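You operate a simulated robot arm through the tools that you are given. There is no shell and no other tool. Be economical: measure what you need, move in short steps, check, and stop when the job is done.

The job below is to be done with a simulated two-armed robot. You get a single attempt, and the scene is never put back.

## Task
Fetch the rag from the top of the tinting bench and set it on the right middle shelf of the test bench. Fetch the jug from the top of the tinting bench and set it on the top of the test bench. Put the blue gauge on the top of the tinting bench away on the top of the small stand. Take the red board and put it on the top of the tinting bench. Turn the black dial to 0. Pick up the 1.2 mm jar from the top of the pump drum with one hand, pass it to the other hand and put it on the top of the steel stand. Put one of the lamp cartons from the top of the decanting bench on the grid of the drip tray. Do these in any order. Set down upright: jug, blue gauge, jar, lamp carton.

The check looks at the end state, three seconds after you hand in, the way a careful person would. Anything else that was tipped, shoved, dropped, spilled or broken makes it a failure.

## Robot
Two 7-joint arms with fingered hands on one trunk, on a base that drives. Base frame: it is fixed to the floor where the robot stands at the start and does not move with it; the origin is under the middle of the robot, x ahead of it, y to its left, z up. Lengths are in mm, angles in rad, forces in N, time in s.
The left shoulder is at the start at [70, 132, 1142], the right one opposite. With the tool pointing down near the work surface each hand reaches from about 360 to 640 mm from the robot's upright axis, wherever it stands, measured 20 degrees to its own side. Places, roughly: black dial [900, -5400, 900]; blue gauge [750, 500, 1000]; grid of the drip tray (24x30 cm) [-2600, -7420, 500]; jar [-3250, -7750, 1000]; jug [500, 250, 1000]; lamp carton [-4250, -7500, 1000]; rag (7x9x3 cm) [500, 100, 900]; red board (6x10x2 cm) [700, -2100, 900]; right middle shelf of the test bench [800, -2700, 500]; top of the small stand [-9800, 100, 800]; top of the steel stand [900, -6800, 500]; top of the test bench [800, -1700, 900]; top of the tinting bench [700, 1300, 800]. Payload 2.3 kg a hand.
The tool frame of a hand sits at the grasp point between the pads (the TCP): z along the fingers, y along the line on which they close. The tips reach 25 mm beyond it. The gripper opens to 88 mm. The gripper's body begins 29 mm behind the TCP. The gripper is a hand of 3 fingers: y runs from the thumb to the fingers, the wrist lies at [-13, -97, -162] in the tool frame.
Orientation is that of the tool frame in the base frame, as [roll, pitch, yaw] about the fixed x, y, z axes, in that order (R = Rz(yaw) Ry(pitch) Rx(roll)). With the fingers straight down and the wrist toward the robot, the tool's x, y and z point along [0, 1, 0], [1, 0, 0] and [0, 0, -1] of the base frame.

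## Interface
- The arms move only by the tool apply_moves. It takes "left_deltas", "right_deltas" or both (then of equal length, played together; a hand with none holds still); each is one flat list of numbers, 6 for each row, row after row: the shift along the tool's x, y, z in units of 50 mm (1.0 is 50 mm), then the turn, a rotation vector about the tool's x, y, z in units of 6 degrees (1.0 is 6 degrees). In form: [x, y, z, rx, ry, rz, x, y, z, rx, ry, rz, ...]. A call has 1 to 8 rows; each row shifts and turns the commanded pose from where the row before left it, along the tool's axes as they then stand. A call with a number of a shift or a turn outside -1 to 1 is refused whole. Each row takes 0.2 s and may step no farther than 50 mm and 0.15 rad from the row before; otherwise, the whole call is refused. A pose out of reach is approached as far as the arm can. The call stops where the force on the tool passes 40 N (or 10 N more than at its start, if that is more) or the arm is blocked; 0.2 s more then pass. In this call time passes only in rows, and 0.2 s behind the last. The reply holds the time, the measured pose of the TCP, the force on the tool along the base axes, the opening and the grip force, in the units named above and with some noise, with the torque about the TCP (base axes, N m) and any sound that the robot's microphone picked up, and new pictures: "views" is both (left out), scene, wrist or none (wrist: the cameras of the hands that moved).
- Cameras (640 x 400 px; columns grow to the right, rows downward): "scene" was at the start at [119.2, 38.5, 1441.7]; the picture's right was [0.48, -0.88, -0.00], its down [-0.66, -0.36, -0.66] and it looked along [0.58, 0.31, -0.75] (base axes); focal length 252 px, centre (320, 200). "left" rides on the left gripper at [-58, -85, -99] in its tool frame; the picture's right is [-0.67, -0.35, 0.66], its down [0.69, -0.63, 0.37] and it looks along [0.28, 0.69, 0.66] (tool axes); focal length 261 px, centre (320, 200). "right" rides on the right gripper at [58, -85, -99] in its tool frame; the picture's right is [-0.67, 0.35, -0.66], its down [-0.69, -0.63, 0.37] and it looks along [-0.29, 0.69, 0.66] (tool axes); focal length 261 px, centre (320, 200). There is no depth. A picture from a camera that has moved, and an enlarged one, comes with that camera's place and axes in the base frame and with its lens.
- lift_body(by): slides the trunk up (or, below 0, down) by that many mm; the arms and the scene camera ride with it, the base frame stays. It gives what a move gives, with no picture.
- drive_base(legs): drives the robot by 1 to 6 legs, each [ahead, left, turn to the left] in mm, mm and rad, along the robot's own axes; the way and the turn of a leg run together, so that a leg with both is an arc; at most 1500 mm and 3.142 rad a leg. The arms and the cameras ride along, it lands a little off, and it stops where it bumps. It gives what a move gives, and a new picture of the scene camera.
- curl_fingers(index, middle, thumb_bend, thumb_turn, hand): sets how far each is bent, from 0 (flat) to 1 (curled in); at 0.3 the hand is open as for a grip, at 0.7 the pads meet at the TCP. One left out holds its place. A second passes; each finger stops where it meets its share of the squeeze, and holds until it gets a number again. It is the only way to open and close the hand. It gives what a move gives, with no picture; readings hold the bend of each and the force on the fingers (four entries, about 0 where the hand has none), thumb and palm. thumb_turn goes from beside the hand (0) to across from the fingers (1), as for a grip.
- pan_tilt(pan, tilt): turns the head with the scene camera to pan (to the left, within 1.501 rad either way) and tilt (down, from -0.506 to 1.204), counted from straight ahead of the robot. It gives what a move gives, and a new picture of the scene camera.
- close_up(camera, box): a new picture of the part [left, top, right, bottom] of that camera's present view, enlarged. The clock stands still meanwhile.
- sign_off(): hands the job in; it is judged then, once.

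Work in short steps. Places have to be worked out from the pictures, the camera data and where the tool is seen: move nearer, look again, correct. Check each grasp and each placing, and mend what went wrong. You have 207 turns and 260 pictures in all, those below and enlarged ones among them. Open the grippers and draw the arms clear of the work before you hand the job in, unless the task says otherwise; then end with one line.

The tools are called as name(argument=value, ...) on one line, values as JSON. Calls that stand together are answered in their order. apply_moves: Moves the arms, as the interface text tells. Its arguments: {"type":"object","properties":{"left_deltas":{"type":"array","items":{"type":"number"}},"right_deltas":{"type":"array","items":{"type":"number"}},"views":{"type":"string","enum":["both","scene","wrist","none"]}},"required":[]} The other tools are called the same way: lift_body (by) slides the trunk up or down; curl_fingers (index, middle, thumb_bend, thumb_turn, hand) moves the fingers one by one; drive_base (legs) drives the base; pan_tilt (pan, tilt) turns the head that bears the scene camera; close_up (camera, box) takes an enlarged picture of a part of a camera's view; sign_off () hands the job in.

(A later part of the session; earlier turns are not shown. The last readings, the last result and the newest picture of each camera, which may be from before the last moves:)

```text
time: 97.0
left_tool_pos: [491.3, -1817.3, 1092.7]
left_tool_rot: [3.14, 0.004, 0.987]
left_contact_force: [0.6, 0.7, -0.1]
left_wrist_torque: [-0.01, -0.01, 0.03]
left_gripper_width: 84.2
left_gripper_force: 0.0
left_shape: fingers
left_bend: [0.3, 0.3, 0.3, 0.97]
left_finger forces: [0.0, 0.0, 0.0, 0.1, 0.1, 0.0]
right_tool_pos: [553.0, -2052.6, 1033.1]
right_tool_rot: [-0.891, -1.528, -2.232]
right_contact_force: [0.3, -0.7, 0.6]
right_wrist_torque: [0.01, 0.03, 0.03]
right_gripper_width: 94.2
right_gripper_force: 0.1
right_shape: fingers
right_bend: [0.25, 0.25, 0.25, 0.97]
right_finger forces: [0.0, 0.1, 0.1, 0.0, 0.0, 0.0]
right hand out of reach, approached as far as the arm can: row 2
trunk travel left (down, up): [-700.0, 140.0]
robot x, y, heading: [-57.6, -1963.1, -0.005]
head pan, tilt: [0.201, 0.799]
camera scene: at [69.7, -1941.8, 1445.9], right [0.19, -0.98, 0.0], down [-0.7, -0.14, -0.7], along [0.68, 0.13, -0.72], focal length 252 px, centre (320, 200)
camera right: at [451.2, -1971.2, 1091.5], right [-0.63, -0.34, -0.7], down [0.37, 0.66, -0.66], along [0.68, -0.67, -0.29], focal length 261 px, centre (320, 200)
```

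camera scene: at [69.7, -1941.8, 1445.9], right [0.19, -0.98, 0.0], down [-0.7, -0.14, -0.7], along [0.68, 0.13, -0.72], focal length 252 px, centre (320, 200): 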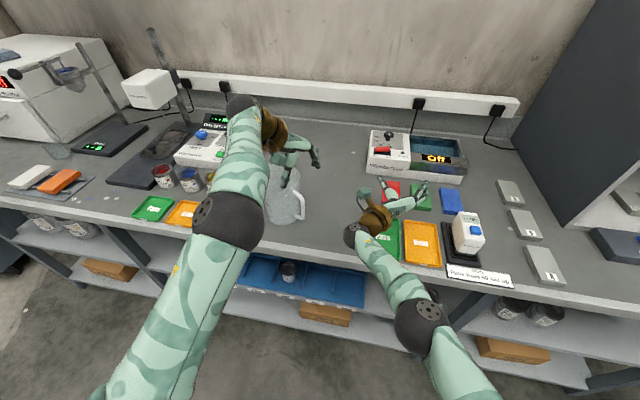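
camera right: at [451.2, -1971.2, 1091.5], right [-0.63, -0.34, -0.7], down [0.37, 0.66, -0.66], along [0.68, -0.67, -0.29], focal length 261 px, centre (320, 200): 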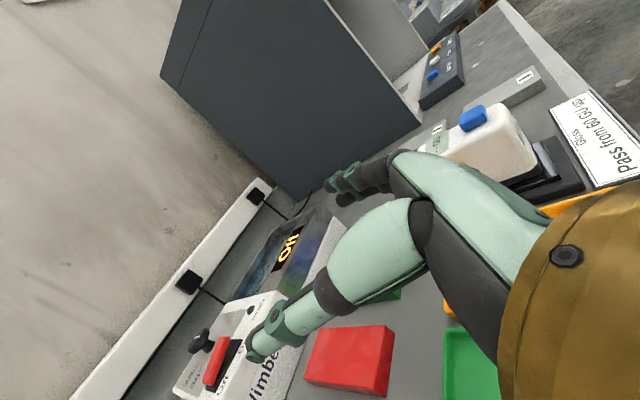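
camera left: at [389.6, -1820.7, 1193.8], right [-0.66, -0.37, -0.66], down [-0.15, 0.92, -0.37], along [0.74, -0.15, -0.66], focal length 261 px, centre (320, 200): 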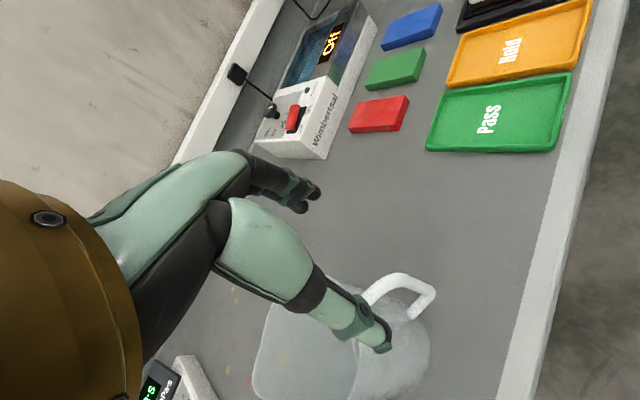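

Hand points straight forward. Board centre ≈(667,−2056), long axis x. I pitch the hand down 48°, narrow the opening slightly and approach above the board's near half.

curl_fingers(hand="right", index=0.33, middle=0.33, thumb_bend=0.33)

apply_moves(right_deltas=[0, 0, 0, 0, -1, 0, 0, 0, 0, 0, -1, 0, 0, 0, 0, 0, -1, 0, 0, 0, 0, 0, -1, 0, 0, 0, 0, 0, -1, 0, 0, 0, 0, 0, -1, 0, 0, 0, 0, 0, -1, 0, 0, 0, 0, 0, -1, 0], views="none")

apply_moves(right_deltas=[0.1, 0.03, 0.75, 0, 0, 0, 0.1, 0.03, 0.75, 0, 0, 0, 0.1, 0.03, 0.6, 0, 0, 0], views="both")

```text
time: 98.0
left_tool_pos: [493.3, -1819.7, 1091.8]
left_tool_rot: [-3.141, -0.001, 0.986]
left_contact_force: [0.7, -0.3, -0.5]
left_wrist_torque: [-0.01, -0.01, 0.02]
left_gripper_width: 84.7
left_gripper_force: 0.1
left_shape: fingers
left_bend: [0.3, 0.3, 0.3, 0.97]
left_finger forces: [0.0, 0.0, 0.0, 0.0, 0.0, 0.0]
right_tool_pos: [552.9, -2056.8, 1032.4]
right_tool_rot: [-0.896, -1.529, -2.232]
right_contact_force: [0.5, 0.4, -0.7]
right_wrist_torque: [0.01, 0.01, -0.04]
right_gripper_width: 79.2
right_gripper_force: 0.0
right_shape: fingers
right_bend: [0.33, 0.33, 0.33, 0.97]
right_finger forces: [0.0, 0.0, 0.1, 0.0, 0.0, 0.0]
trunk travel left (down, up): [-700.0, 140.0]
robot x, y, heading: [-65.5, -1963.1, -0.006]
head pan, tilt: [0.201, 0.799]
```

```text
time: 99.8
left_tool_pos: [493.1, -1819.4, 1092.7]
left_tool_rot: [-3.141, 0.001, 0.985]
left_contact_force: [0.3, 0.0, 0.0]
left_wrist_torque: [-0.01, -0.02, 0.0]
left_gripper_width: 84.3
left_gripper_force: 0.1
left_shape: fingers
left_bend: [0.3, 0.3, 0.3, 0.97]
left_finger forces: [0.0, 0.0, 0.0, 0.1, 0.0, 0.0]
right_tool_pos: [557.1, -2064.0, 1010.5]
right_tool_rot: [-2.929, -1.4, -0.202]
right_contact_force: [0.2, 0.3, 0.2]
right_wrist_torque: [0.01, 0.03, 0.01]
right_gripper_width: 79.0
right_gripper_force: 0.0
right_shape: fingers
right_bend: [0.33, 0.33, 0.33, 0.97]
right_finger forces: [0.0, 0.1, 0.1, 0.0, 0.0, 0.1]
right hand out of reach, approached as far as the arm can: row 2, 3, 4, 5, 6, 7, 8
trunk travel left (down, up): [-700.0, 140.0]
robot x, y, heading: [-60.0, -1959.1, -0.011]
head pan, tilt: [0.201, 0.799]
```

```text
time: 100.5
left_tool_pos: [493.1, -1819.7, 1094.2]
left_tool_rot: [3.141, 0.001, 0.986]
left_contact_force: [-0.4, 0.1, 0.3]
left_wrist_torque: [0.04, -0.01, 0.0]
left_gripper_width: 84.4
left_gripper_force: 0.0
left_shape: fingers
left_bend: [0.3, 0.3, 0.3, 0.97]
left_finger forces: [0.0, 0.0, 0.0, 0.0, 0.1, 0.0]
right_tool_pos: [562.6, -2075.0, 1010.6]
right_tool_rot: [-2.92, -1.399, -0.209]
right_contact_force: [-0.2, 0.1, -0.4]
right_wrist_torque: [-0.03, 0.04, 0.0]
right_gripper_width: 78.8
right_gripper_force: 0.0
right_shape: fingers
right_bend: [0.33, 0.33, 0.33, 0.97]
right_finger forces: [0.0, 0.1, 0.0, 0.0, 0.0, 0.0]
right hand out of reach, approached as far as the arm can: row 1, 2, 3
trunk travel left (down, up): [-700.0, 140.0]
robot x, y, heading: [-61.6, -1966.5, -0.004]
head pan, tilt: [0.201, 0.799]
camera scene: at [69.8, -1946.5, 1446.0], right [0.19, -0.98, 0.0], down [-0.7, -0.14, -0.7], along [0.68, 0.13, -0.72], focal length 252 px, centre (320, 200)
camera right: at [474.5, -1993.9, 1087.8], right [-0.76, -0.33, -0.56], down [0.24, 0.66, -0.71], along [0.61, -0.68, -0.42], focal length 261 px, centre (320, 200)
```

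scene: 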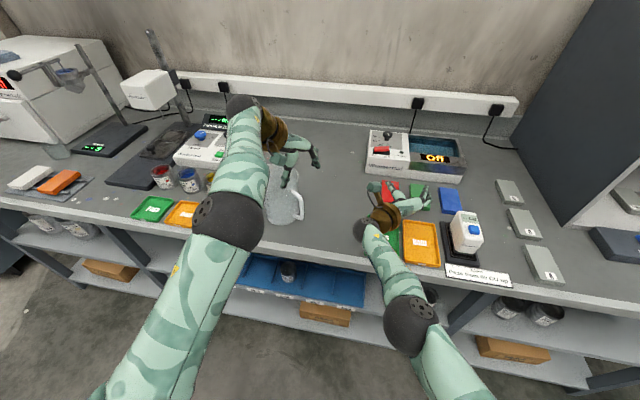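
right: 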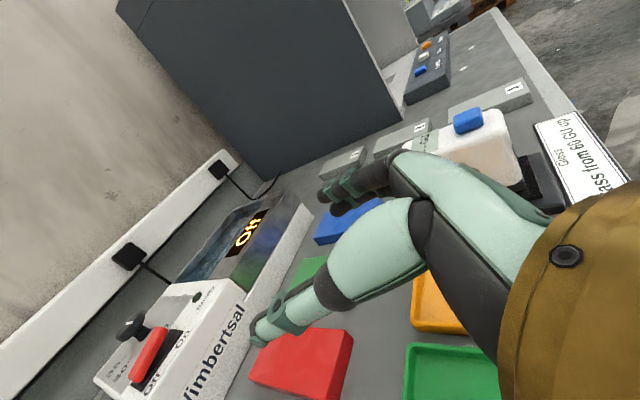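

The right wrist can't pitch down here. I'll instead use the left hand top-down (as with the jug), so I retract the right arm and reposition the base to the left, turned right.

apply_moves(right_deltas=[0.4, 0, -0.9, 0, 0, 0, 0.4, 0, -0.9, 0, 0, 0, 0.2, 0, -0.9, 0, 0, 0, 0, 0, -0.9, 0, 0, 0, 0, 0, -0.9, 0, 0, 0], views="none")

drive_base(legs=[[0, 0, -0.78], [-39, 224, 0]])

```text
time: 101.8
left_tool_pos: [492.0, -1819.9, 1093.8]
left_tool_rot: [-3.141, 0.0, 0.986]
left_contact_force: [0.8, -0.8, 1.0]
left_wrist_torque: [-0.03, 0.02, -0.01]
left_gripper_width: 84.2
left_gripper_force: 0.0
left_shape: fingers
left_bend: [0.3, 0.3, 0.3, 0.97]
left_finger forces: [0.0, 0.1, 0.0, 0.0, 0.1, 0.0]
right_tool_pos: [556.7, -2064.4, 1009.1]
right_tool_rot: [-2.924, -1.398, -0.21]
right_contact_force: [1.1, 0.7, 0.0]
right_wrist_torque: [-0.01, 0.02, -0.02]
right_gripper_width: 79.2
right_gripper_force: 0.2
right_shape: fingers
right_bend: [0.33, 0.33, 0.33, 0.97]
right_finger forces: [0.1, 0.1, 0.0, 0.1, 0.0, 0.0]
right hand out of reach, approached as far as the arm can: row 1, 2, 3, 4, 5
trunk travel left (down, up): [-700.0, 140.0]
robot x, y, heading: [-62.8, -1962.4, -0.008]
head pan, tilt: [0.201, 0.799]
```

```text
time: 105.5
left_tool_pos: [563.4, -2067.0, 1093.1]
left_tool_rot: [-3.141, 0.001, 0.204]
left_contact_force: [0.2, -0.4, -0.7]
left_wrist_torque: [-0.03, -0.04, -0.01]
left_gripper_width: 84.4
left_gripper_force: 0.1
left_shape: fingers
left_bend: [0.3, 0.3, 0.3, 0.97]
left_finger forces: [0.1, 0.0, 0.0, 0.0, 0.0, 0.1]
right_tool_pos: [437.1, -2284.0, 1009.8]
right_tool_rot: [-2.916, -1.399, -0.999]
right_contact_force: [0.8, -1.0, 0.2]
right_wrist_torque: [0.0, -0.01, 0.02]
right_gripper_width: 79.4
right_gripper_force: 0.1
right_shape: fingers
right_bend: [0.33, 0.33, 0.33, 0.97]
right_finger forces: [0.1, 0.1, 0.0, 0.1, 0.0, 0.0]
trunk travel left (down, up): [-700.0, 140.0]
robot x, y, heading: [75.0, -1773.0, -0.782]
head pan, tilt: [0.201, 0.799]
camera scene: at [173.1, -1858.1, 1446.0], right [-0.55, -0.83, 0.0], down [-0.6, 0.4, -0.7], along [0.58, -0.39, -0.72], focal length 252 px, centre (320, 200)
```

scene: 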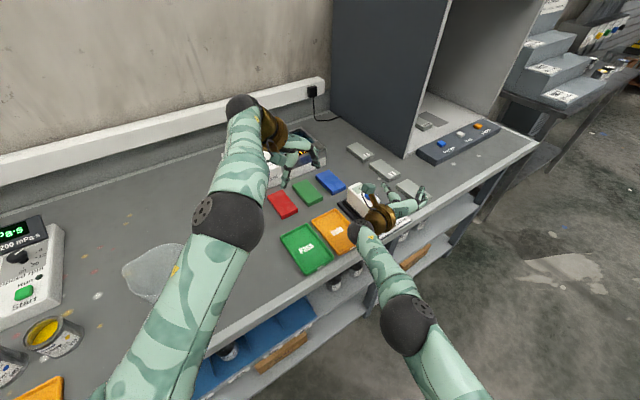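

Base moved fine. Board seen at ≈(672,−2058). I align the left hand (closing along y), move above the board's near half and partly descend; also raise the right hand a bit.

apply_moves(left_deltas=[0, 0, 0, 0, 0, 0.98, 0, 0, 0, 0, 0, 0.98, 0.85, -0.1, 0.2, 0, 0, 0, 0.85, -0.1, 0.3, 0, 0, 0, 0, 0, 0.8, 0, 0, 0, 0, 0, 0.8, 0, 0, 0], right_deltas=[0.5, 0, 0, 0, 0, 0, 0.5, 0, 0, 0, 0, 0, 0, 0, 0, 0, 0, 0, 0, 0, 0, 0, 0, 0, 0, 0, 0, 0, 0, 0, 0, 0, 0, 0, 0, 0], views="both")

```text
time: 106.9
left_tool_pos: [592.9, -2044.0, 992.3]
left_tool_rot: [-3.141, 0.0, -0.001]
left_contact_force: [-0.1, 0.1, -0.6]
left_wrist_torque: [-0.01, 0.02, 0.0]
left_gripper_width: 84.6
left_gripper_force: 0.0
left_shape: fingers
left_bend: [0.3, 0.3, 0.3, 0.97]
left_finger forces: [0.0, 0.0, 0.0, 0.2, 0.0, 0.0]
left hand out of reach, approached as far as the arm can: row 3, 4
right_tool_pos: [441.3, -2285.7, 1020.5]
right_tool_rot: [-2.894, -1.414, -1.02]
right_contact_force: [-0.9, 0.1, 0.3]
right_wrist_torque: [0.01, -0.02, -0.03]
right_gripper_width: 79.0
right_gripper_force: 0.0
right_shape: fingers
right_bend: [0.33, 0.33, 0.33, 0.97]
right_finger forces: [0.0, 0.1, 0.1, 0.0, 0.0, 0.1]
right hand out of reach, approached as far as the arm can: row 1, 2
trunk travel left (down, up): [-700.0, 140.0]
robot x, y, heading: [70.9, -1776.2, -0.786]
head pan, tilt: [0.201, 0.799]
camera scene: at [175.4, -1856.6, 1445.9], right [-0.55, -0.83, 0.0], down [-0.6, 0.4, -0.7], along [0.58, -0.39, -0.72], focal length 252 px, centre (320, 200)
camera right: at [435.2, -2164.2, 1095.8], right [-0.76, 0.29, -0.58], down [0.64, 0.29, -0.71], along [-0.04, -0.91, -0.41], focal length 261 px, centre (320, 200)
camera left: at [534.9, -1958.5, 1091.6], right [-0.67, 0.35, -0.66], down [0.69, 0.63, -0.37], along [0.28, -0.7, -0.66], focal length 261 px, centre (320, 200)
```

scene: 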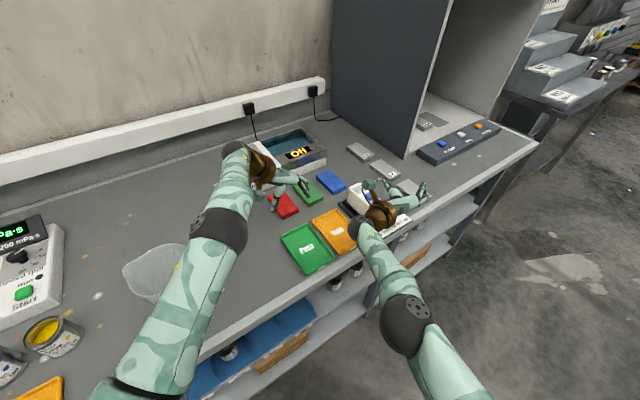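
right: 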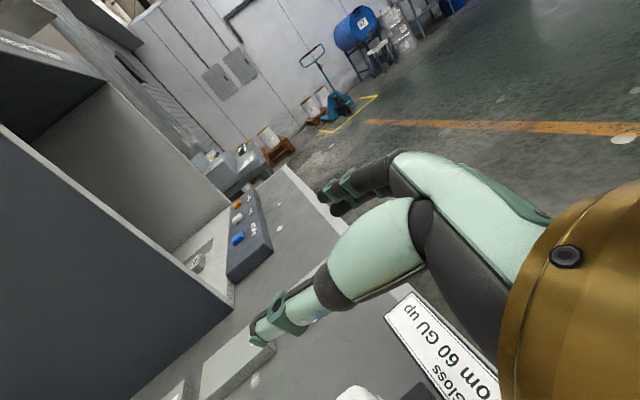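
left: 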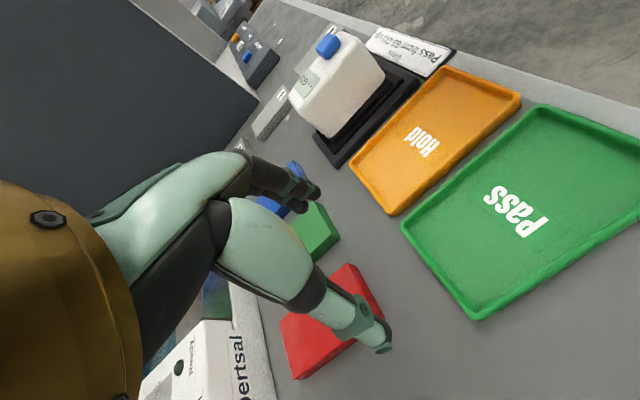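

Reach is ~50 mm short; I nudge the base closer (the drive stops if it bumps).

drive_base(legs=[[42, 28, 0]])

apply_moves(left_deltas=[0, 0, 0.5, 0, 0, 0, 0, 0, 0.5, 0, 0, 0], views="wrist")

```text
time: 107.8
left_tool_pos: [636.5, -2052.1, 995.1]
left_tool_rot: [3.14, -0.003, 0.002]
left_contact_force: [-1.1, 1.0, 0.2]
left_wrist_torque: [-0.02, -0.01, 0.03]
left_gripper_width: 84.7
left_gripper_force: 0.2
left_shape: fingers
left_bend: [0.3, 0.3, 0.3, 0.97]
left_finger forces: [0.0, 0.0, 0.1, 0.0, 0.1, 0.0]
right_tool_pos: [485.5, -2293.3, 1022.1]
right_tool_rot: [-2.876, -1.418, -1.036]
right_contact_force: [-0.4, 0.5, -0.4]
right_wrist_torque: [-0.04, -0.01, -0.03]
right_gripper_width: 78.7
right_gripper_force: 0.1
right_shape: fingers
right_bend: [0.33, 0.33, 0.33, 0.97]
right_finger forces: [0.1, 0.0, 0.0, 0.0, 0.2, 0.1]
trunk travel left (down, up): [-700.0, 140.0]
robot x, y, heading: [120.5, -1790.1, -0.787]
head pan, tilt: [0.201, 0.799]
camera scene: at [217.0, -1865.2, 1446.6], right [-0.55, -0.83, 0.0], down [-0.59, 0.4, -0.7], along [0.58, -0.39, -0.71], focal length 252 px, centre (320, 200)
```

scene: 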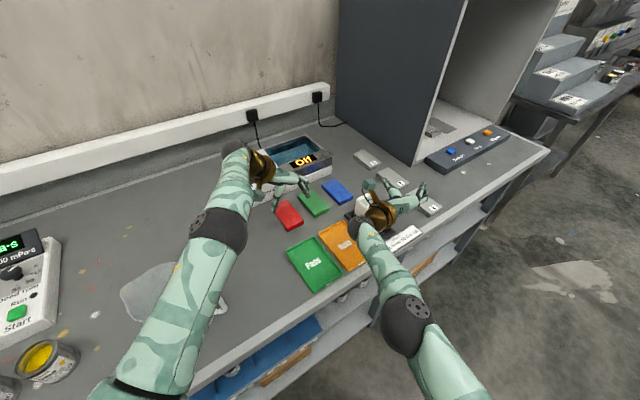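

```text
time: 108.5
left_tool_pos: [640.4, -2053.4, 943.2]
left_tool_rot: [-3.141, 0.001, 0.001]
left_contact_force: [0.2, 0.5, 0.4]
left_wrist_torque: [0.03, 0.03, 0.02]
left_gripper_width: 84.5
left_gripper_force: 0.0
left_shape: fingers
left_bend: [0.3, 0.3, 0.3, 0.97]
left_finger forces: [0.0, 0.0, 0.0, 0.0, 0.0, 0.1]
right_tool_pos: [489.3, -2294.5, 1020.6]
right_tool_rot: [-2.891, -1.418, -1.021]
right_contact_force: [0.2, -0.6, -0.3]
right_wrist_torque: [0.03, 0.01, 0.0]
right_gripper_width: 79.2
right_gripper_force: 0.0
right_shape: fingers
right_bend: [0.33, 0.33, 0.33, 0.97]
right_finger forces: [0.1, 0.0, 0.0, 0.0, 0.0, 0.1]
trunk travel left (down, up): [-700.0, 140.0]
robot x, y, heading: [117.8, -1787.2, -0.787]
head pan, tilt: [0.201, 0.799]
camera left: at [582.8, -1967.7, 1042.9], right [-0.67, 0.35, -0.66], down [0.68, 0.63, -0.37], along [0.29, -0.69, -0.66], focal length 261 px, centre (320, 200)
```

left: 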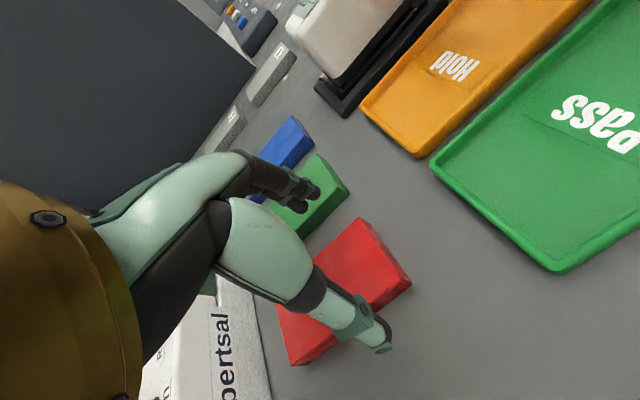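

Board near edge x≈626, y −2083…−2030. I narrow the opening to ~74 mm, shift forward a bit, and descend to z≈895.

curl_fingers(hand="left", index=0.36, middle=0.36, thumb_bend=0.36)

apply_moves(left_deltas=[0.3, 0.06, 0, 0, 0, 0, 0, 0, 0.5, 0, 0, 0, 0, 0, 0.42, 0, 0, 0], views="wrist")

```text
time: 109.5
left_tool_pos: [640.4, -2053.5, 943.0]
left_tool_rot: [3.141, -0.001, 0.001]
left_contact_force: [0.9, -0.9, -0.4]
left_wrist_torque: [-0.02, -0.02, 0.0]
left_gripper_width: 72.3
left_gripper_force: 0.1
left_shape: fingers
left_bend: [0.36, 0.36, 0.36, 0.97]
left_finger forces: [0.0, 0.0, 0.0, 0.0, 0.0, 0.1]
right_tool_pos: [488.6, -2294.7, 1020.4]
right_tool_rot: [-2.892, -1.414, -1.021]
right_contact_force: [0.2, -0.5, -1.0]
right_wrist_torque: [-0.02, -0.02, 0.04]
right_gripper_width: 79.0
right_gripper_force: 0.0
right_shape: fingers
right_bend: [0.33, 0.33, 0.33, 0.97]
right_finger forces: [0.1, 0.0, 0.1, 0.1, 0.0, 0.0]
trunk travel left (down, up): [-700.0, 140.0]
robot x, y, heading: [120.8, -1791.6, -0.789]
head pan, tilt: [0.201, 0.799]
```

```text
time: 110.2
left_tool_pos: [638.2, -2049.9, 904.4]
left_tool_rot: [3.127, -0.013, 0.005]
left_contact_force: [10.3, -3.3, 35.2]
left_wrist_torque: [-0.64, -0.52, 0.27]
left_gripper_width: 71.5
left_gripper_force: 17.9
left_shape: fingers
left_bend: [0.35, 0.3, 0.37, 1.0]
left_finger forces: [0.9, 21.7, 0.0, 0.0, 12.4, 0.0]
left hand out of reach, approached as far as the arm can: row 1, 3
right_tool_pos: [483.6, -2290.1, 1027.2]
right_tool_rot: [-2.86, -1.425, -1.051]
right_contact_force: [-0.3, 0.4, -1.2]
right_wrist_torque: [-0.02, 0.01, 0.0]
right_gripper_width: 79.1
right_gripper_force: 0.1
right_shape: fingers
right_bend: [0.33, 0.33, 0.33, 0.97]
right_finger forces: [0.0, 0.0, 0.0, 0.1, 0.1, 0.0]
trunk travel left (down, up): [-700.0, 140.0]
robot x, y, heading: [114.3, -1787.1, -0.786]
head pan, tilt: [0.201, 0.799]
camera left: at [578.6, -1962.7, 1002.1], right [-0.66, 0.34, -0.67], down [0.69, 0.63, -0.36], along [0.3, -0.7, -0.65], focal length 261 px, centre (320, 200)
```

left: 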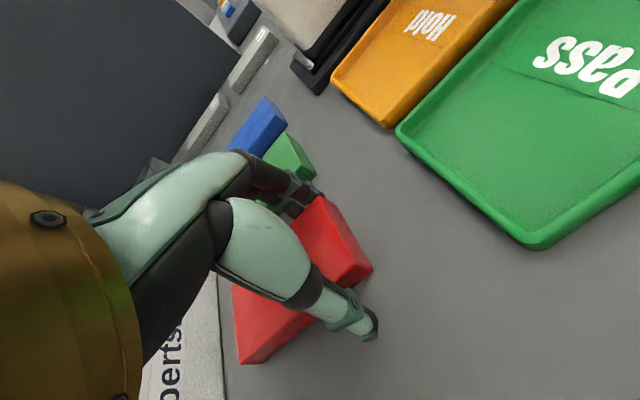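

Contact at z≈904 (35 N): a fingertip touches something. I back up 8 mm and inspect.

apply_moves(left_deltas=[0, 0, -0.2, 0, 0, 0], views="none")

close_up(camera="left", box=[220, 130, 420, 370])

close_up(camera="scene", box=[230, 150, 390, 270])

```text
time: 110.7
left_tool_pos: [638.9, -2050.5, 905.7]
left_tool_rot: [3.141, 0.0, 0.002]
left_contact_force: [3.2, -0.1, 12.3]
left_wrist_torque: [-0.61, -0.18, 0.15]
left_gripper_width: 72.6
left_gripper_force: 7.0
left_shape: fingers
left_bend: [0.36, 0.31, 0.36, 0.98]
left_finger forces: [0.2, 12.5, 0.0, 0.0, 0.1, 0.0]
right_tool_pos: [488.1, -2292.5, 1022.1]
right_tool_rot: [-2.887, -1.417, -1.025]
right_contact_force: [-0.5, 0.3, -0.4]
right_wrist_torque: [0.01, -0.03, 0.0]
right_gripper_width: 79.1
right_gripper_force: 0.0
right_shape: fingers
right_bend: [0.33, 0.33, 0.33, 0.97]
right_finger forces: [0.0, 0.1, 0.0, 0.1, 0.0, 0.0]
trunk travel left (down, up): [-700.0, 140.0]
robot x, y, heading: [117.0, -1788.0, -0.779]
head pan, tilt: [0.201, 0.799]
```

```text
1.67 times, centred on (320, 250) of left
camera zoom: at [582.8, -1964.3, 1005.3], right [-0.67, 0.35, -0.66], down [0.68, 0.63, -0.37], along [0.29, -0.69, -0.66], focal length 434 px, centre (320, 117)
```

zoom: 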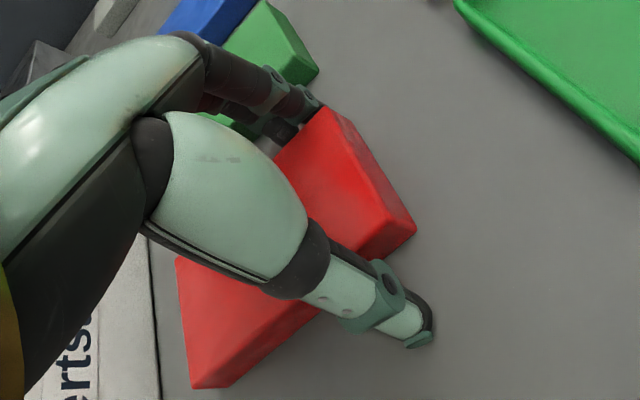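

```text
3.33 times, centred on (310, 210) of scene
camera zoom: at [221.1, -1864.6, 1446.0], right [-0.55, -0.83, 0.0], down [-0.6, 0.39, -0.7], along [0.58, -0.39, -0.72], focal length 842 px, centre (353, 167)
```

zoom: 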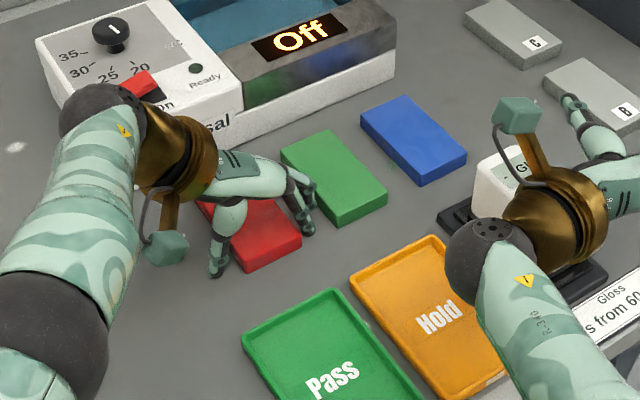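

The middle fingertip seems to sit on the board's edge; TCP y is 6 mm off. I raise, shift 6 mm, open slightly, and descend again.

apply_moves(left_deltas=[0, 0, -0.4, 0, 0, 0, 0, 0.14, 0, 0, 0, 0], views="none")

curl_fingers(hand="left", index=0.34, middle=0.34, thumb_bend=0.36)

close_up(camera="left", box=[220, 130, 420, 370])

```text
time: 111.2
left_tool_pos: [642.3, -2059.2, 924.2]
left_tool_rot: [-3.141, 0.002, 0.003]
left_contact_force: [-0.2, -0.5, -0.5]
left_wrist_torque: [0.01, 0.02, -0.01]
left_gripper_width: 72.1
left_gripper_force: 0.1
left_shape: fingers
left_bend: [0.36, 0.36, 0.36, 0.98]
left_finger forces: [0.0, 0.1, 0.1, 0.0, 0.1, 0.0]
right_tool_pos: [489.1, -2295.6, 1020.8]
right_tool_rot: [-2.884, -1.415, -1.028]
right_contact_force: [0.1, 0.0, -0.3]
right_wrist_torque: [-0.01, 0.01, 0.0]
right_gripper_width: 79.2
right_gripper_force: 0.1
right_shape: fingers
right_bend: [0.33, 0.33, 0.33, 0.97]
right_finger forces: [0.1, 0.0, 0.0, 0.0, 0.0, 0.1]
trunk travel left (down, up): [-700.0, 140.0]
robot x, y, heading: [117.9, -1788.9, -0.786]
head pan, tilt: [0.201, 0.799]
```

```text
time: 112.2
left_tool_pos: [642.0, -2058.7, 926.6]
left_tool_rot: [-3.14, 0.0, 0.0]
left_contact_force: [-0.3, 0.2, 0.2]
left_wrist_torque: [-0.03, 0.01, 0.02]
left_gripper_width: 74.0
left_gripper_force: 0.0
left_shape: fingers
left_bend: [0.34, 0.34, 0.36, 0.98]
left_finger forces: [0.1, 0.0, 0.0, 0.1, 0.0, 0.0]
right_tool_pos: [489.6, -2295.1, 1020.5]
right_tool_rot: [-2.894, -1.413, -1.016]
right_contact_force: [1.1, 0.4, -0.3]
right_wrist_torque: [-0.01, 0.01, 0.02]
right_gripper_width: 79.1
right_gripper_force: 0.0
right_shape: fingers
right_bend: [0.33, 0.33, 0.33, 0.97]
right_finger forces: [0.0, 0.0, 0.0, 0.0, 0.0, 0.1]
trunk travel left (down, up): [-700.0, 140.0]
robot x, y, heading: [121.5, -1792.7, -0.783]
head pan, tilt: [0.201, 0.799]
```

```text
1.67 times, centred on (320, 250) of left
camera zoom: at [584.1, -1973.0, 1025.4], right [-0.67, 0.35, -0.66], down [0.68, 0.63, -0.37], along [0.29, -0.69, -0.66], focal length 434 px, centre (320, 117)
```

zoom: 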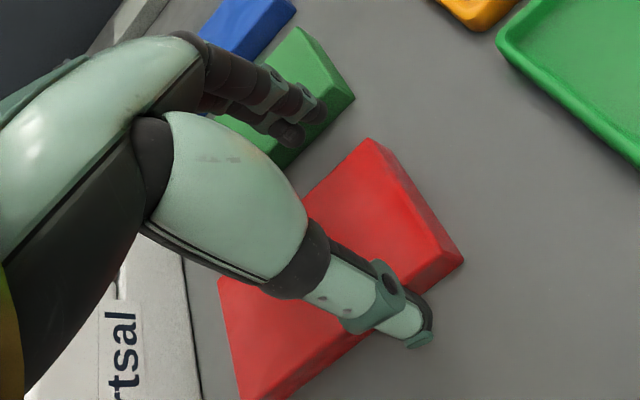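

Centre y ≈ −2057 now matches TCP. Descending in small steps.

apply_moves(left_deltas=[0, 0, 0.2, 0, 0, 0, 0, 0, 0.2, 0, 0, 0, 0, 0, 0.12, 0, 0, 0], views="none")

close_up(camera="left", box=[220, 130, 420, 370])

```text
time: 113.0
left_tool_pos: [639.0, -2055.0, 904.1]
left_tool_rot: [3.133, -0.004, 0.003]
left_contact_force: [4.6, 1.0, 23.4]
left_wrist_torque: [-0.83, -0.31, 0.2]
left_gripper_width: 73.6
left_gripper_force: 11.6
left_shape: fingers
left_bend: [0.34, 0.3, 0.37, 0.99]
left_finger forces: [0.5, 19.2, 0.1, 0.0, 4.2, 0.0]
right_tool_pos: [486.9, -2291.1, 1023.7]
right_tool_rot: [-2.88, -1.42, -1.034]
right_contact_force: [-0.2, 1.1, 0.1]
right_wrist_torque: [0.0, 0.01, -0.03]
right_gripper_width: 79.3
right_gripper_force: 0.0
right_shape: fingers
right_bend: [0.33, 0.33, 0.33, 0.97]
right_finger forces: [0.1, 0.0, 0.0, 0.0, 0.1, 0.0]
trunk travel left (down, up): [-700.0, 140.0]
robot x, y, heading: [119.3, -1789.2, -0.787]
head pan, tilt: [0.201, 0.799]
```

```text
1.67 times, centred on (320, 250) of left
camera zoom: at [579.5, -1969.2, 1002.9], right [-0.67, 0.34, -0.66], down [0.69, 0.63, -0.37], along [0.29, -0.7, -0.65], focal length 434 px, centre (320, 117)
```

zoom: 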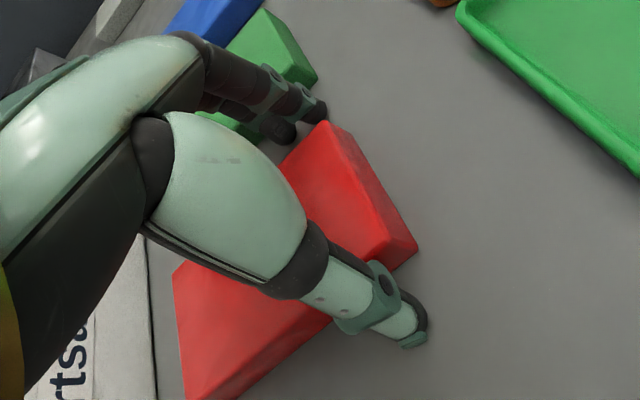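

Likely the longer middle fingertip touches the bench (tips reach deeper when open). I raise 4 mm and close on the board.

apply_moves(left_deltas=[0, -0.04, -0.12, 0, 0, 0], views="none")

curl_fingers(hand="left", index=0.7, middle=0.7, thumb_bend=0.7)

apply_moves(left_deltas=[0, 0, -0.4, 0, 0, 0, 0, 0, -0.6, 0, 0, 0], views="both")

```text
time: 113.5
left_tool_pos: [641.0, -2056.4, 906.8]
left_tool_rot: [-3.141, 0.002, 0.0]
left_contact_force: [0.5, 0.7, 8.2]
left_wrist_torque: [-0.39, -0.07, 0.07]
left_gripper_width: 74.3
left_gripper_force: 4.0
left_shape: fingers
left_bend: [0.34, 0.31, 0.36, 0.98]
left_finger forces: [0.0, 8.0, 0.1, 0.0, 0.2, 0.0]
right_tool_pos: [487.9, -2294.1, 1022.4]
right_tool_rot: [-2.896, -1.416, -1.015]
right_contact_force: [-0.4, -0.1, -1.1]
right_wrist_torque: [0.02, -0.02, -0.02]
right_gripper_width: 78.9
right_gripper_force: 0.1
right_shape: fingers
right_bend: [0.33, 0.33, 0.33, 0.97]
right_finger forces: [0.1, 0.0, 0.0, 0.1, 0.0, 0.0]
trunk travel left (down, up): [-700.0, 140.0]
robot x, y, heading: [120.2, -1790.5, -0.789]
head pan, tilt: [0.201, 0.799]
```

```text
time: 114.5
left_tool_pos: [638.7, -2058.2, 908.4]
left_tool_rot: [3.139, -0.003, -0.001]
left_contact_force: [-0.6, -6.9, 20.1]
left_wrist_torque: [-0.95, -0.14, -0.03]
left_gripper_width: 47.9
left_gripper_force: 23.2
left_shape: fingers
left_bend: [0.41, 0.43, 0.55, 0.97]
left_finger forces: [12.6, 20.4, 0.0, 0.0, 13.0, 0.0]
right_tool_pos: [485.9, -2295.1, 1022.0]
right_tool_rot: [-2.869, -1.416, -1.041]
right_contact_force: [-0.4, 0.2, 0.3]
right_wrist_torque: [-0.01, -0.01, 0.0]
right_gripper_width: 79.1
right_gripper_force: 0.0
right_shape: fingers
right_bend: [0.33, 0.33, 0.33, 0.97]
right_finger forces: [0.0, 0.0, 0.1, 0.1, 0.0, 0.0]
trunk travel left (down, up): [-700.0, 140.0]
robot x, y, heading: [121.2, -1788.2, -0.785]
head pan, tilt: [0.201, 0.799]
```

```text
time: 115.0
left_tool_pos: [643.9, -2059.9, 954.2]
left_tool_rot: [-3.137, 0.0, 0.002]
left_contact_force: [-0.3, 0.1, 0.7]
left_wrist_torque: [-0.01, 0.03, -0.03]
left_gripper_width: 47.9
left_gripper_force: 15.7
left_shape: fingers
left_bend: [0.41, 0.47, 0.55, 0.96]
left_finger forces: [10.6, 5.6, 0.0, 0.0, 16.0, 0.0]
left hand out of reach, approached as far as the arm can: row 2
right_tool_pos: [487.6, -2293.9, 1021.5]
right_tool_rot: [-2.879, -1.416, -1.032]
right_contact_force: [-0.2, -0.6, -1.4]
right_wrist_torque: [0.0, 0.01, 0.01]
right_gripper_width: 79.1
right_gripper_force: 0.1
right_shape: fingers
right_bend: [0.33, 0.33, 0.33, 0.97]
right_finger forces: [0.0, 0.0, 0.0, 0.1, 0.0, 0.0]
trunk travel left (down, up): [-700.0, 140.0]
robot x, y, heading: [118.1, -1787.2, -0.786]
head pan, tilt: [0.201, 0.799]
camera scene: at [220.9, -1866.8, 1446.0], right [-0.55, -0.83, 0.0], down [-0.6, 0.4, -0.7], along [0.58, -0.38, -0.72], focal length 252 px, centre (320, 200)
camera left: at [586.7, -1973.5, 1054.9], right [-0.67, 0.35, -0.65], down [0.68, 0.63, -0.36], along [0.29, -0.69, -0.66], focal length 261 px, centre (320, 200)
```

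scene: 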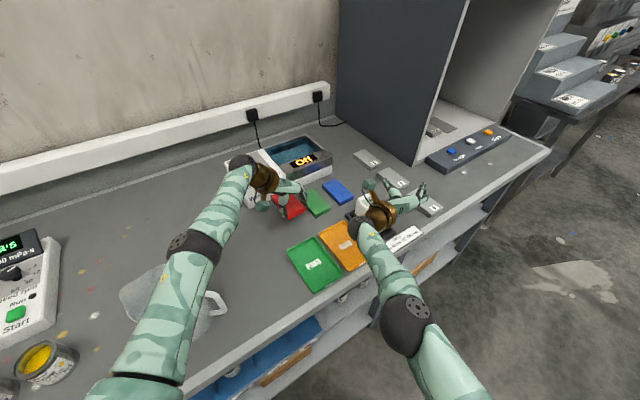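
left: 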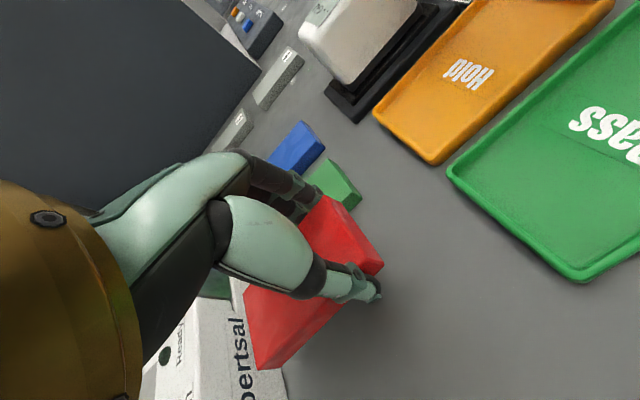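

The board is lifted. I raise the trunk, back off, and drive to the tinting bench aisle.

lift_body(by=80)

drive_base(legs=[[-389, -389, 0], [0, 0, 0.786], [0, 1500, 0], [0, 340, 0]])

```text
time: 116.2
left_tool_pos: [645.6, -2060.3, 1034.2]
left_tool_rot: [-3.141, 0.001, 0.0]
left_contact_force: [0.1, 0.2, -1.0]
left_wrist_torque: [-0.01, 0.03, 0.0]
left_gripper_width: 48.0
left_gripper_force: 16.0
left_shape: fingers
left_bend: [0.41, 0.47, 0.55, 0.96]
left_finger forces: [10.5, 5.6, 0.0, 0.0, 16.1, 0.0]
right_tool_pos: [489.4, -2295.0, 1100.3]
right_tool_rot: [-2.88, -1.414, -1.031]
right_contact_force: [1.2, 0.1, 0.8]
right_wrist_torque: [0.03, 0.02, -0.01]
right_gripper_width: 79.1
right_gripper_force: 0.2
right_shape: fingers
right_bend: [0.33, 0.33, 0.33, 0.97]
right_finger forces: [0.0, 0.0, 0.1, 0.1, 0.0, 0.0]
trunk travel left (down, up): [-780.0, 60.0]
robot x, y, heading: [118.3, -1790.2, -0.784]
head pan, tilt: [0.201, 0.799]
```

```text
time: 130.3
left_tool_pos: [126.4, 234.8, 1034.4]
left_tool_rot: [-3.139, 0.0, 0.793]
left_contact_force: [0.4, 0.4, 0.4]
left_wrist_torque: [-0.04, 0.06, -0.01]
left_gripper_width: 47.8
left_gripper_force: 15.3
left_shape: fingers
left_bend: [0.41, 0.47, 0.55, 0.96]
left_finger forces: [10.4, 5.5, 0.0, 0.1, 15.9, 0.1]
right_tool_pos: [183.7, -41.5, 1100.7]
right_tool_rot: [-2.881, -1.413, -0.239]
right_contact_force: [-0.1, 0.2, 0.1]
right_wrist_torque: [-0.04, 0.02, 0.01]
right_gripper_width: 79.2
right_gripper_force: 0.0
right_shape: fingers
right_bend: [0.33, 0.33, 0.33, 0.97]
right_finger forces: [0.0, 0.1, 0.0, 0.0, 0.0, 0.0]
trunk travel left (down, up): [-780.0, 60.0]
robot x, y, heading: [-434.2, 52.8, 0.001]
head pan, tilt: [0.201, 0.799]
camera scene: at [-307.7, 68.7, 1526.0], right [0.21, -0.98, 0.0], down [-0.7, -0.15, -0.7], along [0.68, 0.14, -0.72], focal length 252 px, centre (320, 200)
```

scene: 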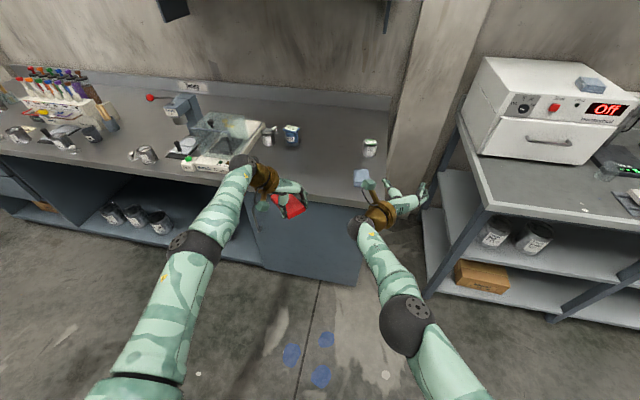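

Path clear; I drive ahead so the left hand hovers at about (526, 235) over the empty patch of the tinting bench.

drive_base(legs=[[400, 0, 0]])

apply_moves(left_deltas=[0, 0, 0.7, 0, 0, 0, 0, 0, 0.7, 0, 0, 0], views="both")

```text
time: 132.8
left_tool_pos: [526.8, 237.2, 1035.6]
left_tool_rot: [-3.141, 0.001, 0.792]
left_contact_force: [-1.0, -0.3, -0.3]
left_wrist_torque: [-0.01, 0.02, -0.01]
left_gripper_width: 47.8
left_gripper_force: 16.3
left_shape: fingers
left_bend: [0.41, 0.47, 0.55, 0.96]
left_finger forces: [10.5, 5.6, 0.1, 0.0, 16.0, 0.1]
right_tool_pos: [585.2, -39.0, 1100.5]
right_tool_rot: [-2.888, -1.416, -0.233]
right_contact_force: [-0.1, 1.0, -0.9]
right_wrist_torque: [-0.04, 0.02, 0.0]
right_gripper_width: 78.9
right_gripper_force: 0.1
right_shape: fingers
right_bend: [0.33, 0.33, 0.33, 0.97]
right_finger forces: [0.0, 0.1, 0.0, 0.0, 0.0, 0.0]
trunk travel left (down, up): [-780.0, 60.0]
robot x, y, heading: [-32.2, 55.4, 0.001]
head pan, tilt: [0.201, 0.799]
camera scene: at [93.1, 73.3, 1526.2], right [0.2, -0.98, 0.0], down [-0.7, -0.15, -0.7], along [0.68, 0.14, -0.72], focal length 252 px, centre (320, 200)
```

scene: 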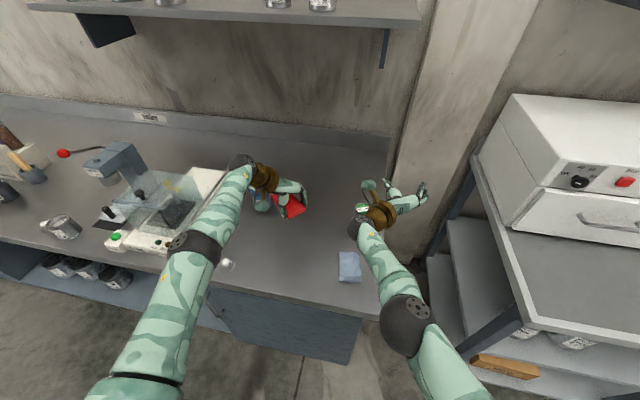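

```text
time: 133.4
left_tool_pos: [518.1, 234.1, 962.9]
left_tool_rot: [3.141, 0.002, 0.791]
left_contact_force: [1.0, 0.1, -0.4]
left_wrist_torque: [0.01, 0.04, -0.01]
left_gripper_width: 48.0
left_gripper_force: 16.0
left_shape: fingers
left_bend: [0.41, 0.47, 0.55, 0.96]
left_finger forces: [10.3, 5.5, 0.1, 0.1, 15.8, 0.0]
left hand out of reach, approached as far as the arm can: row 2
right_tool_pos: [586.2, -38.5, 1099.8]
right_tool_rot: [-2.9, -1.414, -0.221]
right_contact_force: [-0.3, -0.4, -0.4]
right_wrist_torque: [0.0, -0.01, 0.03]
right_gripper_width: 79.3
right_gripper_force: 0.1
right_shape: fingers
right_bend: [0.33, 0.33, 0.33, 0.97]
right_finger forces: [0.0, 0.1, 0.0, 0.0, 0.1, 0.0]
trunk travel left (down, up): [-780.0, 60.0]
robot x, y, heading: [-34.3, 54.4, 0.006]
head pan, tilt: [0.201, 0.799]
camera scene: at [94.9, 73.2, 1526.0], right [0.2, -0.98, 0.0], down [-0.7, -0.15, -0.7], along [0.68, 0.14, -0.72], focal length 252 px, centre (320, 200)
camera left: at [418.1, 254.2, 1062.0], right [-0.72, -0.23, -0.65], down [0.03, 0.93, -0.37], along [0.69, -0.29, -0.66], focal length 261 px, centre (320, 200)
```

scene: 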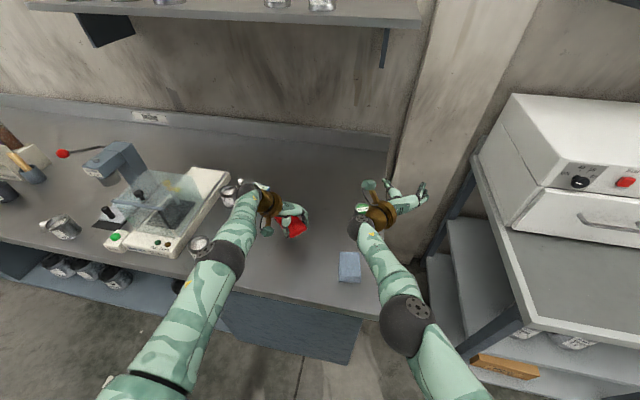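
left: 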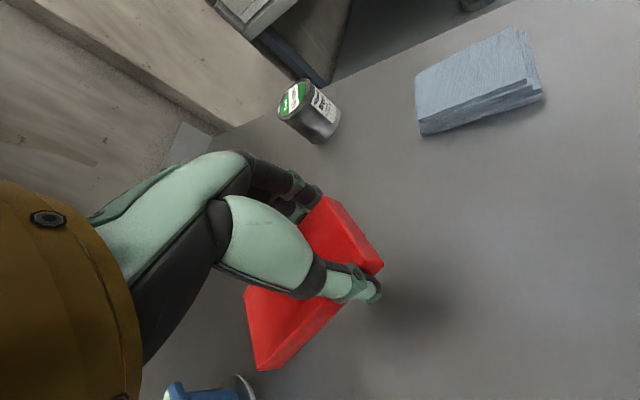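

Nothing beneath; I lower by the trunk: first 66 mm, then in small amounts.

lift_body(by=-66)

lift_body(by=-6)

```text
time: 134.4
left_tool_pos: [518.7, 234.7, 896.9]
left_tool_rot: [-3.141, 0.001, 0.792]
left_contact_force: [-0.3, -0.4, -0.8]
left_wrist_torque: [-0.03, 0.02, 0.0]
left_gripper_width: 47.6
left_gripper_force: 15.9
left_shape: fingers
left_bend: [0.41, 0.47, 0.55, 0.96]
left_finger forces: [10.3, 5.5, 0.0, 0.1, 15.9, 0.1]
right_tool_pos: [585.9, -38.5, 1034.2]
right_tool_rot: [-2.896, -1.414, -0.224]
right_contact_force: [0.3, -0.6, -1.0]
right_wrist_torque: [0.03, 0.0, 0.03]
right_gripper_width: 79.3
right_gripper_force: 0.1
right_shape: fingers
right_bend: [0.33, 0.33, 0.33, 0.97]
right_finger forces: [0.1, 0.0, 0.0, 0.0, 0.1, 0.0]
trunk travel left (down, up): [-714.0, 126.0]
robot x, y, heading: [-32.9, 54.5, 0.004]
head pan, tilt: [0.201, 0.799]
```

```text
time: 135.0
left_tool_pos: [519.8, 234.0, 889.7]
left_tool_rot: [3.14, 0.002, 0.791]
left_contact_force: [0.3, 0.1, -0.2]
left_wrist_torque: [-0.02, 0.03, 0.01]
left_gripper_width: 47.6
left_gripper_force: 16.0
left_shape: fingers
left_bend: [0.41, 0.47, 0.55, 0.96]
left_finger forces: [10.3, 5.5, 0.1, 0.1, 15.8, 0.0]
right_tool_pos: [586.2, -37.6, 1028.2]
right_tool_rot: [-2.883, -1.414, -0.238]
right_contact_force: [-0.4, 0.3, 0.4]
right_wrist_torque: [-0.02, 0.04, -0.01]
right_gripper_width: 79.0
right_gripper_force: 0.0
right_shape: fingers
right_bend: [0.33, 0.33, 0.33, 0.97]
right_finger forces: [0.0, 0.1, 0.0, 0.0, 0.0, 0.0]
trunk travel left (down, up): [-708.0, 132.0]
robot x, y, heading: [-35.4, 56.3, 0.007]
head pan, tilt: [0.201, 0.799]
```

No contact yet; continue lowering in small steps with the arm, viewing the result.

apply_moves(left_deltas=[0, 0, 0.08, 0, 0, 0, 0, 0, 0.08, 0, 0, 0], views="wrist")

```text
time: 135.6
left_tool_pos: [519.3, 234.2, 882.6]
left_tool_rot: [-3.141, 0.002, 0.792]
left_contact_force: [-0.9, 0.6, -0.3]
left_wrist_torque: [-0.02, -0.02, 0.0]
left_gripper_width: 47.7
left_gripper_force: 15.6
left_shape: fingers
left_bend: [0.41, 0.47, 0.55, 0.96]
left_finger forces: [10.4, 5.5, 0.0, 0.0, 15.7, 0.0]
right_tool_pos: [586.1, -39.9, 1027.8]
right_tool_rot: [-2.899, -1.414, -0.223]
right_contact_force: [-0.1, -0.3, -0.8]
right_wrist_torque: [-0.01, 0.02, -0.01]
right_gripper_width: 79.1
right_gripper_force: 0.0
right_shape: fingers
right_bend: [0.33, 0.33, 0.33, 0.97]
right_finger forces: [0.0, 0.0, 0.0, 0.0, 0.1, 0.1]
trunk travel left (down, up): [-708.0, 132.0]
robot x, y, heading: [-33.5, 53.6, 0.003]
head pan, tilt: [0.201, 0.799]
camera left: at [417.8, 253.8, 982.4], right [-0.72, -0.23, -0.65], down [0.03, 0.93, -0.37], along [0.69, -0.29, -0.66], focal length 261 px, centre (320, 200)
```

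left: 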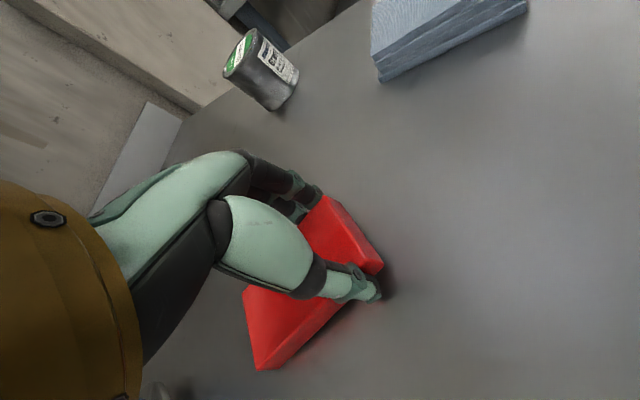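

apply_moves(left_deltas=[0, 0, 0.07, 0, 0, 0, 0, 0, 0.07, 0, 0, 0], views="wrist")

```text
time: 136.2
left_tool_pos: [513.6, 232.8, 878.9]
left_tool_rot: [3.136, -0.004, 0.791]
left_contact_force: [4.0, 1.1, 16.1]
left_wrist_torque: [-0.32, -0.6, 0.05]
left_gripper_width: 47.8
left_gripper_force: 23.5
left_shape: fingers
left_bend: [0.41, 0.45, 0.55, 0.96]
left_finger forces: [11.0, 20.6, 0.1, 0.0, 15.3, 0.0]
right_tool_pos: [583.3, -39.5, 1029.7]
right_tool_rot: [-2.881, -1.419, -0.239]
right_contact_force: [-0.5, 1.0, 0.1]
right_wrist_torque: [-0.02, 0.03, -0.01]
right_gripper_width: 79.2
right_gripper_force: 0.2
right_shape: fingers
right_bend: [0.33, 0.33, 0.33, 0.97]
right_finger forces: [0.0, 0.0, 0.0, 0.0, 0.0, 0.1]
trunk travel left (down, up): [-708.0, 132.0]
robot x, y, heading: [-33.7, 56.7, 0.008]
head pan, tilt: [0.201, 0.799]
camera left: at [413.3, 252.4, 977.8], right [-0.72, -0.23, -0.66], down [0.04, 0.93, -0.37], along [0.7, -0.29, -0.66], focal length 261 px, centre (320, 200)
```

left: 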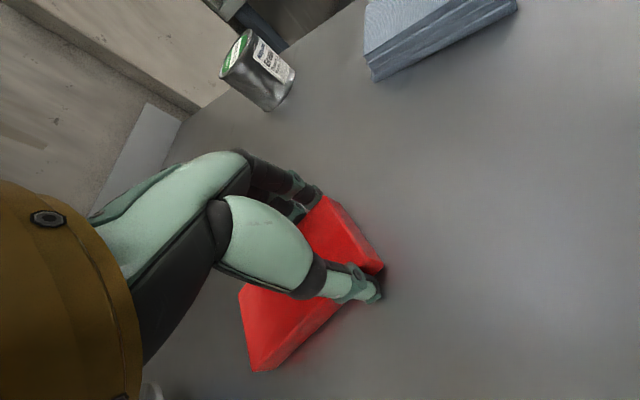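

Contact (16 N). The board is down; release and rise.

curl_fingers(hand="left", index=0.3, middle=0.3, thumb_bend=0.3)

apply_moves(left_deltas=[0, 0, -0.5, 0, 0, 0, 0, 0, -0.9, 0, 0, 0, 0, 0, -0.9, 0, 0, 0], views="both")

```text
time: 137.2
left_tool_pos: [515.4, 234.8, 875.6]
left_tool_rot: [-3.141, 0.002, 0.79]
left_contact_force: [-0.6, 0.9, 1.4]
left_wrist_torque: [-0.01, -0.06, -0.01]
left_gripper_width: 84.4
left_gripper_force: 1.2
left_shape: fingers
left_bend: [0.3, 0.3, 0.3, 0.97]
left_finger forces: [0.1, 1.7, 0.0, 0.0, 0.0, 0.0]
right_tool_pos: [585.3, -38.1, 1029.7]
right_tool_rot: [-2.888, -1.415, -0.232]
right_contact_force: [0.6, -0.4, 0.1]
right_wrist_torque: [0.04, 0.01, -0.01]
right_gripper_width: 79.1
right_gripper_force: 0.1
right_shape: fingers
right_bend: [0.33, 0.33, 0.33, 0.97]
right_finger forces: [0.0, 0.1, 0.1, 0.0, 0.1, 0.0]
trunk travel left (down, up): [-708.0, 132.0]
robot x, y, heading: [-31.1, 58.8, 0.006]
head pan, tilt: [0.201, 0.799]
```

```text
time: 138.0
left_tool_pos: [517.5, 235.1, 991.2]
left_tool_rot: [3.141, 0.002, 0.792]
left_contact_force: [-0.5, 0.4, -0.5]
left_wrist_torque: [0.0, -0.04, 0.0]
left_gripper_width: 84.4
left_gripper_force: 0.1
left_shape: fingers
left_bend: [0.3, 0.3, 0.3, 0.97]
left_finger forces: [0.0, 0.1, 0.1, 0.0, 0.1, 0.0]
right_tool_pos: [586.0, -38.7, 1028.9]
right_tool_rot: [-2.885, -1.416, -0.237]
right_contact_force: [-0.1, -0.1, -0.9]
right_wrist_torque: [-0.03, 0.0, -0.01]
right_gripper_width: 79.3
right_gripper_force: 0.1
right_shape: fingers
right_bend: [0.33, 0.33, 0.33, 0.97]
right_finger forces: [0.1, 0.0, 0.1, 0.1, 0.0, 0.1]
trunk travel left (down, up): [-708.0, 132.0]
robot x, y, heading: [-37.4, 55.6, 0.005]
head pan, tilt: [0.201, 0.799]
camera scene: at [94.1, 73.2, 1454.0], right [0.2, -0.98, 0.0], down [-0.7, -0.15, -0.7], along [0.68, 0.14, -0.72], focal length 252 px, centre (320, 200)
camera left: at [417.0, 255.2, 1090.8], right [-0.72, -0.23, -0.65], down [0.03, 0.93, -0.37], along [0.69, -0.29, -0.66], focal length 261 px, centre (320, 200)
```

scene: 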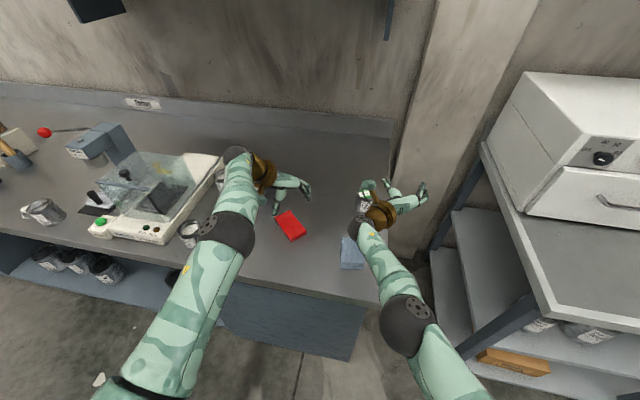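
left: 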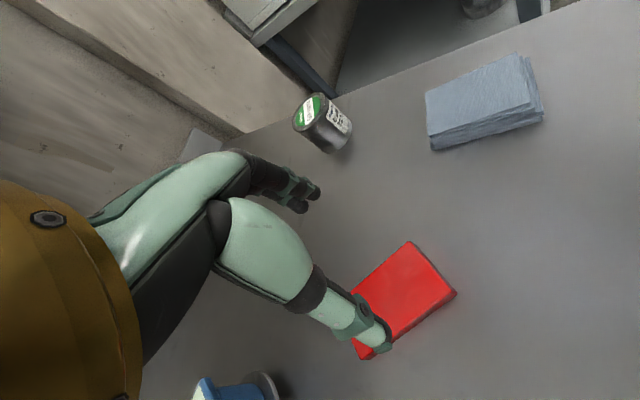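

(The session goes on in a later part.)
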